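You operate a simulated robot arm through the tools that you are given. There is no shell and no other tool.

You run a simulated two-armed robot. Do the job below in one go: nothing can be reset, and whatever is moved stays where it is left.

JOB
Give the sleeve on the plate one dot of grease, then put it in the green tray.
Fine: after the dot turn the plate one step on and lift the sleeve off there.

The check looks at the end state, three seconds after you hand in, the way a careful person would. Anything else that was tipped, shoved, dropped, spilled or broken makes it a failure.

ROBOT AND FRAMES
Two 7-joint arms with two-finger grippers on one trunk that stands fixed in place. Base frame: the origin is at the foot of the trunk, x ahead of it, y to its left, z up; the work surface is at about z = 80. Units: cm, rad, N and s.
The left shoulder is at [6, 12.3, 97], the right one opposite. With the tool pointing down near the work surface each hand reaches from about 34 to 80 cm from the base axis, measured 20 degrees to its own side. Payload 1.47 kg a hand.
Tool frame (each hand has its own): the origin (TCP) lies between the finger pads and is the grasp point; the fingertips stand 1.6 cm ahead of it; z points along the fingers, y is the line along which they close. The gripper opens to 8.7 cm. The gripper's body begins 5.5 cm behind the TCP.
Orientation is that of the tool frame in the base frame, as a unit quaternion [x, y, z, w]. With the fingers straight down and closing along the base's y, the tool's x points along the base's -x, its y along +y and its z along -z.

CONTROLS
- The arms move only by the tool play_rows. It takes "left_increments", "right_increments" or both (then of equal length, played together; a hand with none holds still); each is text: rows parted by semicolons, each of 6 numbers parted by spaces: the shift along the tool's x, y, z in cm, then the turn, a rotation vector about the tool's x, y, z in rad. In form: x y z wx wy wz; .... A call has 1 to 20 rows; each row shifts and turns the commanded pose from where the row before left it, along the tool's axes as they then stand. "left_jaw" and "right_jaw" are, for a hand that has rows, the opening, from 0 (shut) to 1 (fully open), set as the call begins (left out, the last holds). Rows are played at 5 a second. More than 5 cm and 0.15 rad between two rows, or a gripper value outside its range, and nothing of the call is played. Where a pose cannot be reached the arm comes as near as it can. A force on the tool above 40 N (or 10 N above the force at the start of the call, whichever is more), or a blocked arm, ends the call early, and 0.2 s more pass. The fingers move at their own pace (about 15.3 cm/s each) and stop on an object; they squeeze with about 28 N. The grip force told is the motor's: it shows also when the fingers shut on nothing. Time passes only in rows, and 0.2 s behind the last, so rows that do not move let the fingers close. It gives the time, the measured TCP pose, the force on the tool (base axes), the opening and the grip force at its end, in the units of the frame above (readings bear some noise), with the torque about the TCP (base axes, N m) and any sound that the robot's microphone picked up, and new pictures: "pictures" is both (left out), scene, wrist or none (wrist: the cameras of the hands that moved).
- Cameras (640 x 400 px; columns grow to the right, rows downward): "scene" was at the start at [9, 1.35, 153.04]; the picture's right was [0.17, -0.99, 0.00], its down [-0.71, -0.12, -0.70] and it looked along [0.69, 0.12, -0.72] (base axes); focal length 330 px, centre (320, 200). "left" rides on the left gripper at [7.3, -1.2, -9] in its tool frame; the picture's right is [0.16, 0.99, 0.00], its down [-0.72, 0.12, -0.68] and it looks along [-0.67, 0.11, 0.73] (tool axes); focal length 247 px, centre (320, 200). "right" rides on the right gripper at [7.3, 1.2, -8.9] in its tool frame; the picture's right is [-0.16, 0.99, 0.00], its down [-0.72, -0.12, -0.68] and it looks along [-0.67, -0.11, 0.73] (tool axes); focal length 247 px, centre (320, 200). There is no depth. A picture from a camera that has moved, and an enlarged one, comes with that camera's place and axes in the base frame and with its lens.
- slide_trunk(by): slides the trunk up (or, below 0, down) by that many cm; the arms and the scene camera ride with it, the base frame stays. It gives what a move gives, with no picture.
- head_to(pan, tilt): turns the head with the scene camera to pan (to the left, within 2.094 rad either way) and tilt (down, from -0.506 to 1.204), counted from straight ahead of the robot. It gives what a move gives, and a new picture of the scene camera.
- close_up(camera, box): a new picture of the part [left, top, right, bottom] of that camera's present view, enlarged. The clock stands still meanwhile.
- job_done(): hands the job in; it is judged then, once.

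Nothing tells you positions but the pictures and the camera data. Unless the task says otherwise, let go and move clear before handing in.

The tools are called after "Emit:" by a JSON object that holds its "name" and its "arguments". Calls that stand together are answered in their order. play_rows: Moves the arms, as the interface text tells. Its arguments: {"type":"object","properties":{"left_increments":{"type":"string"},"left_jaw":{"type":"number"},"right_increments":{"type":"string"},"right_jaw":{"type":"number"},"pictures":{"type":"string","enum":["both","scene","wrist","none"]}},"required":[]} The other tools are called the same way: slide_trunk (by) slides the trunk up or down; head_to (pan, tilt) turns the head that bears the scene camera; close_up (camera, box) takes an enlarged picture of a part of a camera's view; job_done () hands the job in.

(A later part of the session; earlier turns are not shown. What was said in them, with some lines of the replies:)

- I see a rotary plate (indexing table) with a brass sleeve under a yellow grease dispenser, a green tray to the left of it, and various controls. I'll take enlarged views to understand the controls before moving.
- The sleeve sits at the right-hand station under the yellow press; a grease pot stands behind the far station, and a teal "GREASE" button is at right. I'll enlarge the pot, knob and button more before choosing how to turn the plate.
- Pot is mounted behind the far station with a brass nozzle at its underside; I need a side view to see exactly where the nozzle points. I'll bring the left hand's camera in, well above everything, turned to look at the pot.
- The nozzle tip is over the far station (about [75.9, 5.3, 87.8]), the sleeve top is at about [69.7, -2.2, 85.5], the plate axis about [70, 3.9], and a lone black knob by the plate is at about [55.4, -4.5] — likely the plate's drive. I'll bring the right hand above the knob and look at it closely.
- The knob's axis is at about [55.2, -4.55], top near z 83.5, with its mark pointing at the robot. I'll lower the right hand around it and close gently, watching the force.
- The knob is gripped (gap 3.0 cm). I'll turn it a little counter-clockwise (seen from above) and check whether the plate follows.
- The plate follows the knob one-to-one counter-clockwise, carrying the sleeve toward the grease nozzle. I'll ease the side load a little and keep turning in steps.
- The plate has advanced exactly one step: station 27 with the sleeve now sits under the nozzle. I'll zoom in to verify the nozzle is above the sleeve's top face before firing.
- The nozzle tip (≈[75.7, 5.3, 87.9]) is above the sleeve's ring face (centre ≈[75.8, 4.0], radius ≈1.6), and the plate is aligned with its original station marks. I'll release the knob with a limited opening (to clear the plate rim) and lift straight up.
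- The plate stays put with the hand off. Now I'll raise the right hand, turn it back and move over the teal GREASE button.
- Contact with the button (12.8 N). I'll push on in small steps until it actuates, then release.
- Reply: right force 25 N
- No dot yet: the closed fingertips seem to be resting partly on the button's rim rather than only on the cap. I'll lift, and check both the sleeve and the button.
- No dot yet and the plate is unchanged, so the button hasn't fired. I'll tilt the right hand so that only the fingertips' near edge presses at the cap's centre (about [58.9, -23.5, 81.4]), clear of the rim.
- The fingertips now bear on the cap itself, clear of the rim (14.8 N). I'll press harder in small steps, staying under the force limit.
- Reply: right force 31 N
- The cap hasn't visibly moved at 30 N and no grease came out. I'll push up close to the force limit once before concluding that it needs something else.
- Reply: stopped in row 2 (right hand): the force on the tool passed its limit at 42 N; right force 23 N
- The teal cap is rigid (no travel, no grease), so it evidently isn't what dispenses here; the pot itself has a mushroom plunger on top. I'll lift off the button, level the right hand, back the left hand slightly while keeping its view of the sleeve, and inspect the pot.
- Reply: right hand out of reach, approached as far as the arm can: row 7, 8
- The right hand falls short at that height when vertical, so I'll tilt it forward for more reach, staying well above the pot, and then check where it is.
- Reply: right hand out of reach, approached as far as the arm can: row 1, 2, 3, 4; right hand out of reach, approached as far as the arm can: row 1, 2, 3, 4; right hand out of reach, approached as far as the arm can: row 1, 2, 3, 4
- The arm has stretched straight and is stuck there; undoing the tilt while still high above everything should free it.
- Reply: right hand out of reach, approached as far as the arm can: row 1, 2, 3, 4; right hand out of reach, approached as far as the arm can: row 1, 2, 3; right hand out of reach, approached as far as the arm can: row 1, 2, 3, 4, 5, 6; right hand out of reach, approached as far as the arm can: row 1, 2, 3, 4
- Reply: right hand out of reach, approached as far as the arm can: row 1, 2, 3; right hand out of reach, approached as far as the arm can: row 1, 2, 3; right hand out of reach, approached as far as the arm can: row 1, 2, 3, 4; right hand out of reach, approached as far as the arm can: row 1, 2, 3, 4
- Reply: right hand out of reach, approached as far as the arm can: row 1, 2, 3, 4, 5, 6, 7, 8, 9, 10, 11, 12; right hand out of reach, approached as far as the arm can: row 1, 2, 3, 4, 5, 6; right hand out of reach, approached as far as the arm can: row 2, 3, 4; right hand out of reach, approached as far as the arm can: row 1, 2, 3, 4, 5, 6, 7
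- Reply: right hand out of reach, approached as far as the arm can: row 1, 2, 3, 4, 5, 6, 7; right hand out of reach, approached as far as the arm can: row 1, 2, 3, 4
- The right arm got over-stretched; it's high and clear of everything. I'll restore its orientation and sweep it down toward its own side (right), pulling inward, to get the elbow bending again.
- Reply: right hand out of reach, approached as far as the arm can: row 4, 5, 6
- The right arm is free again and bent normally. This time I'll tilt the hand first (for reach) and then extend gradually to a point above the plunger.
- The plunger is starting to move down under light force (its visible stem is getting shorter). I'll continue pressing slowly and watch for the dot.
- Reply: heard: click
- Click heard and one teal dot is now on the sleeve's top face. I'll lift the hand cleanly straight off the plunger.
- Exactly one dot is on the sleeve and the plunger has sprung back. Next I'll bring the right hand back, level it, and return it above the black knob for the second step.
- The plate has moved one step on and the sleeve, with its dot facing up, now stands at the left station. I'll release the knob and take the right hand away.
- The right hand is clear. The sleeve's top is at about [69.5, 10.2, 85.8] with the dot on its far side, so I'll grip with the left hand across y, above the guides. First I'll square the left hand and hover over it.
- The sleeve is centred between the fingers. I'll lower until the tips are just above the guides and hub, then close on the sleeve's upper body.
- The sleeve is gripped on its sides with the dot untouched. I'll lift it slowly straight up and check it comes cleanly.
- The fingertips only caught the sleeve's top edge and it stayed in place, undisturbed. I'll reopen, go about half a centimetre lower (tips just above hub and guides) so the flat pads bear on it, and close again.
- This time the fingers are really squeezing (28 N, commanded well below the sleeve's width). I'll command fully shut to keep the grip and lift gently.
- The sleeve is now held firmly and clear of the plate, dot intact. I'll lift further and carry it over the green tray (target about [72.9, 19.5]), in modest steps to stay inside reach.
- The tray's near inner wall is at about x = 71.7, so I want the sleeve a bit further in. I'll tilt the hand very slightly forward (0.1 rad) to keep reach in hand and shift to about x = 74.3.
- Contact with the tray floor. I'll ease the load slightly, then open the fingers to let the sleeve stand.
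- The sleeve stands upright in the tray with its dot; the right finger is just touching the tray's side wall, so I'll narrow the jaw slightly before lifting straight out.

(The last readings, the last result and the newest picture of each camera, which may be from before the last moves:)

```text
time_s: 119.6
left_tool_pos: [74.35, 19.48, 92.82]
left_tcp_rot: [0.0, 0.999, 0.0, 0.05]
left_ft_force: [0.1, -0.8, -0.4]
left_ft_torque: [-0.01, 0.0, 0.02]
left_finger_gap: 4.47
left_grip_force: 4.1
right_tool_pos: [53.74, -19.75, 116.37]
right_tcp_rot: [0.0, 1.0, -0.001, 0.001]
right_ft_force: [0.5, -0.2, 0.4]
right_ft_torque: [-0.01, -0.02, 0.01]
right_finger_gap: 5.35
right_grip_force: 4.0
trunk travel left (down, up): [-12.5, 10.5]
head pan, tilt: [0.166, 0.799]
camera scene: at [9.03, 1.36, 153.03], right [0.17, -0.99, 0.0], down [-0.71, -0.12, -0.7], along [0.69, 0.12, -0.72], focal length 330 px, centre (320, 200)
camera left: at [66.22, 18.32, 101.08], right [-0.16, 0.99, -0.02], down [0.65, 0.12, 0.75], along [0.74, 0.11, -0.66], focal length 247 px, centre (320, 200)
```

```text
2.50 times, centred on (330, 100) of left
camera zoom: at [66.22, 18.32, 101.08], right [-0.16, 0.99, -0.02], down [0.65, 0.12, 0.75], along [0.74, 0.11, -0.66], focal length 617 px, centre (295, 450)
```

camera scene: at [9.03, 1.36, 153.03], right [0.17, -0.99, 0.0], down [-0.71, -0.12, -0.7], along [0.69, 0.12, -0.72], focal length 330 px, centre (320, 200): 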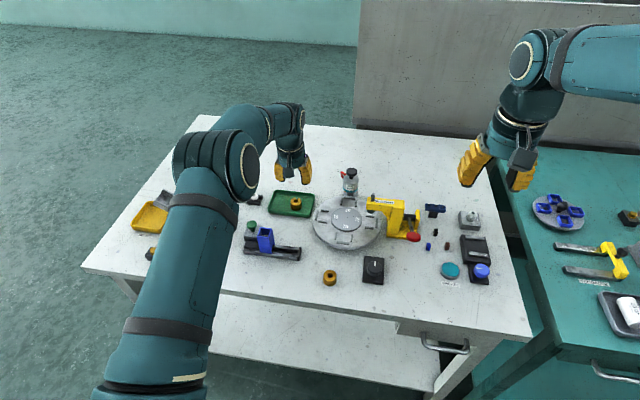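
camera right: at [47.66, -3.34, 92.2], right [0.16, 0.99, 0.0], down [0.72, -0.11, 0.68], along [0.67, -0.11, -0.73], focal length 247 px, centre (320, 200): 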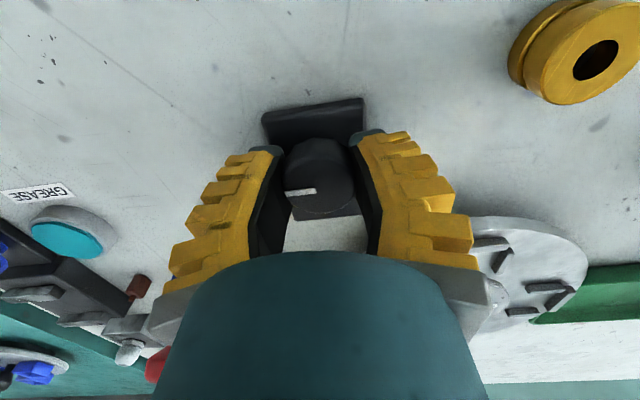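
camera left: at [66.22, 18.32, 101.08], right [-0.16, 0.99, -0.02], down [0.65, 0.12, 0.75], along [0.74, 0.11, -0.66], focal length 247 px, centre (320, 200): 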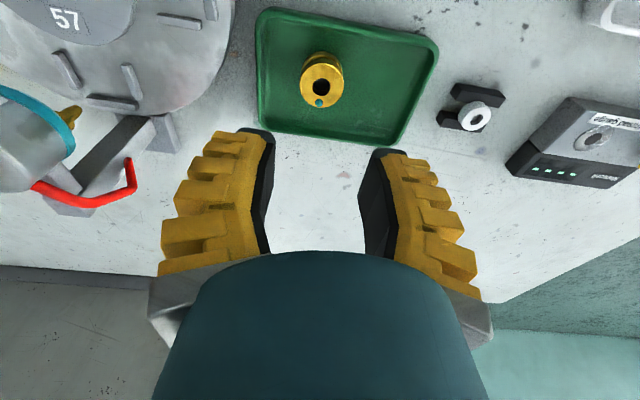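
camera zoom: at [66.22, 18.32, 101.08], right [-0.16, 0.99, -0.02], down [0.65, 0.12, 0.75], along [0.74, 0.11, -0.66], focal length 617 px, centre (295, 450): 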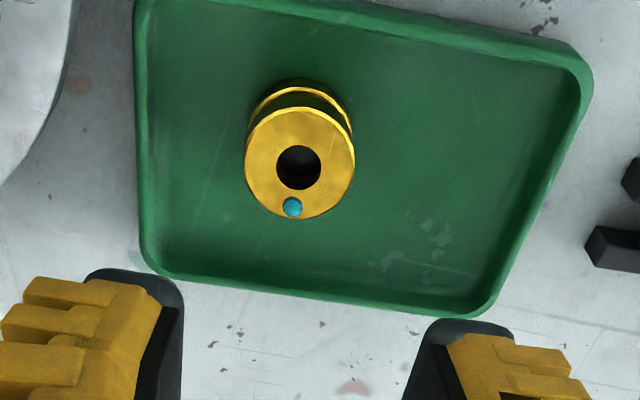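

The sleeve stands upright in the green tray with its single dot. I'll now withdraw the left hand up and back to its starting area and do a final check of the bench.

Emit:
{"name": "play_rows", "arguments": {"left_increments": "0.3 0 -3 0 0.02 0; 2.6 0.8 -3.2 0 0.02 0; 2.8 0.9 -3.2 0 0.02 0; 3 1 -3.2 0 0.02 0; 3 1 -3 0 0.02 0; 3 1.2 -2.5 0 0 0; 3 1.2 -2 0 0 0; 0 0 0 0 0 0", "pictures": "both"}}

Emit:
{"name": "close_up", "arguments": {"camera": "scene", "box": [250, 160, 420, 290]}}

Emit:
{"name": "close_up", "arguments": {"camera": "scene", "box": [400, 190, 520, 290]}}

Emit:
{"name": "close_up", "arguments": {"camera": "scene", "box": [120, 160, 320, 280]}}

```text
time_s: 121.4
left_tool_pos: [55.63, 25.86, 112.15]
left_tcp_rot: [0.0, 1.0, 0.0, 0.0]
left_ft_force: [0.1, -0.7, -0.4]
left_ft_torque: [0.02, 0.02, -0.02]
left_finger_gap: 4.49
left_grip_force: 4.1
right_tool_pos: [53.76, -19.95, 116.38]
right_tcp_rot: [-0.001, 1.0, -0.001, 0.0]
right_ft_force: [0.1, 0.0, -0.2]
right_ft_torque: [-0.03, 0.05, -0.01]
right_finger_gap: 5.32
right_grip_force: 3.8
trunk travel left (down, up): [-12.5, 10.5]
head pan, tilt: [0.166, 0.799]
camera scene: at [9.08, 1.35, 153.03], right [0.17, -0.99, 0.0], down [-0.71, -0.12, -0.7], along [0.69, 0.12, -0.72], focal length 330 px, centre (320, 200)
camera left: at [48.27, 24.63, 121.16], right [-0.16, 0.99, 0.0], down [0.72, 0.12, 0.68], along [0.67, 0.11, -0.73], focal length 247 px, centre (320, 200)
```

scene: 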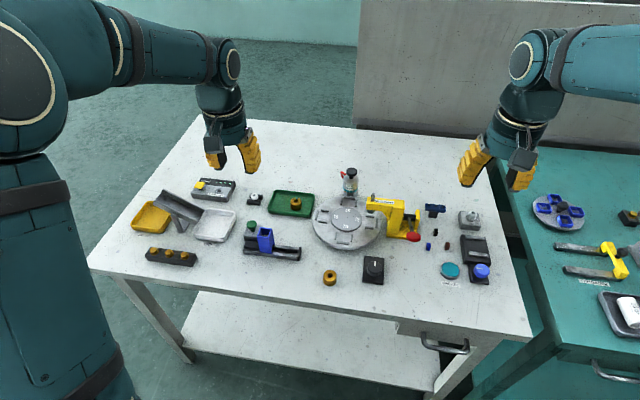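
left: 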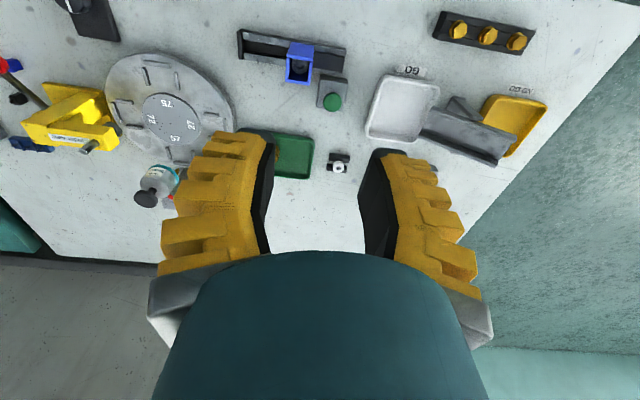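

```text
3.08 times, centred on (335, 225) of scene
camera zoom: at [9.08, 1.35, 153.03], right [0.17, -0.99, 0.0], down [-0.71, -0.12, -0.7], along [0.69, 0.12, -0.72], focal length 1016 px, centre (274, 123)
```

zoom: 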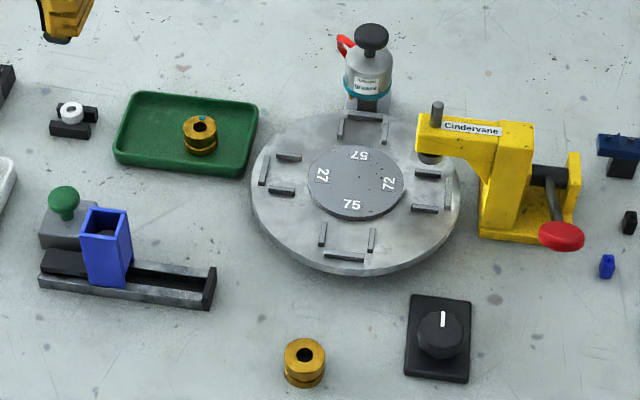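

```text
4.00 times, centred on (460, 240) of scene
camera zoom: at [9.08, 1.35, 153.03], right [0.17, -0.99, 0.0], down [-0.71, -0.12, -0.7], along [0.69, 0.12, -0.72], focal length 1321 px, centre (-240, 40)
```

zoom: 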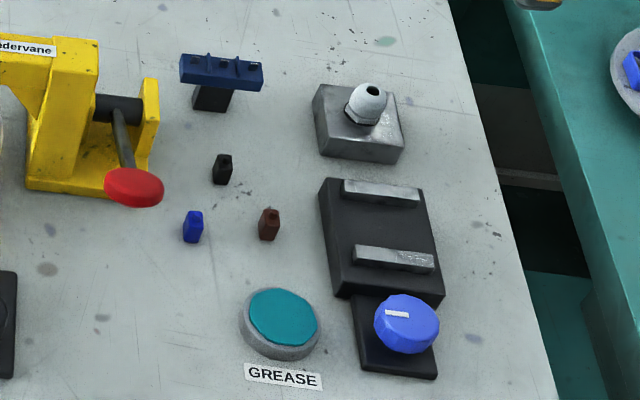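

```text
3.20 times, centred on (220, 220) of scene
camera zoom: at [9.08, 1.35, 153.03], right [0.17, -0.99, 0.0], down [-0.71, -0.12, -0.7], along [0.69, 0.12, -0.72], focal length 1057 px, centre (640, 136)
```

zoom: 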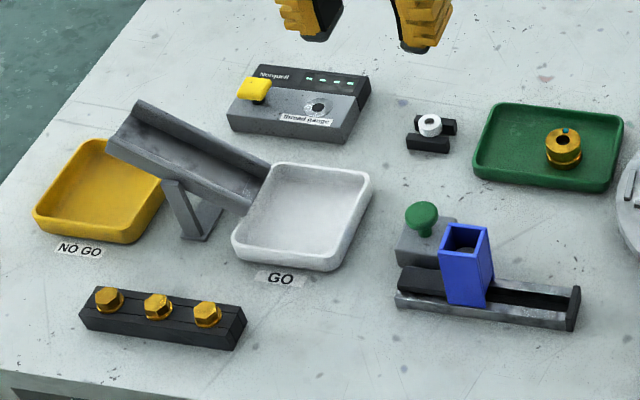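

The greased sleeve stands in the green tray with its one dot, the plate sits one step on, and everything else looks as it did at the start. Both hands are open and clear, so I'm handing in.

Emit:
{"name": "job_done", "arguments": {}}

```text
The job is handed in.
```

The sleeve has one dot of grease on its top face and is standing upright in the green tray. I've handed the job in; no result has come back yet.

- **Plate:** I turned it with the black knob. One step brought the sleeve under the grease nozzle, and one more after the dot brought it to the side nearest the tray, where I lifted it off.
- **Grease:** the teal GREASE button gave nothing. I pressed it twice, the second time up to the 40 N limit, and it never moved. The dot came from one push on the plunger on top of the grease pot; I heard one click and saw one dot.
- **Lift-off:** the first grip only caught the sleeve's top edge and slipped, leaving it in place. The second grip held.
- **Tray:** when I let go, one finger pressed lightly on the tray's side wall. The tray doesn't look moved.
- **Right arm:** it over-stretched on the first reach for the pot and took a while to free. It stayed well above the bench throughout.

In the last pictures everything else looks where it was at the start, and both hands are open and clear. The black knob is left half a turn round from its starting position.
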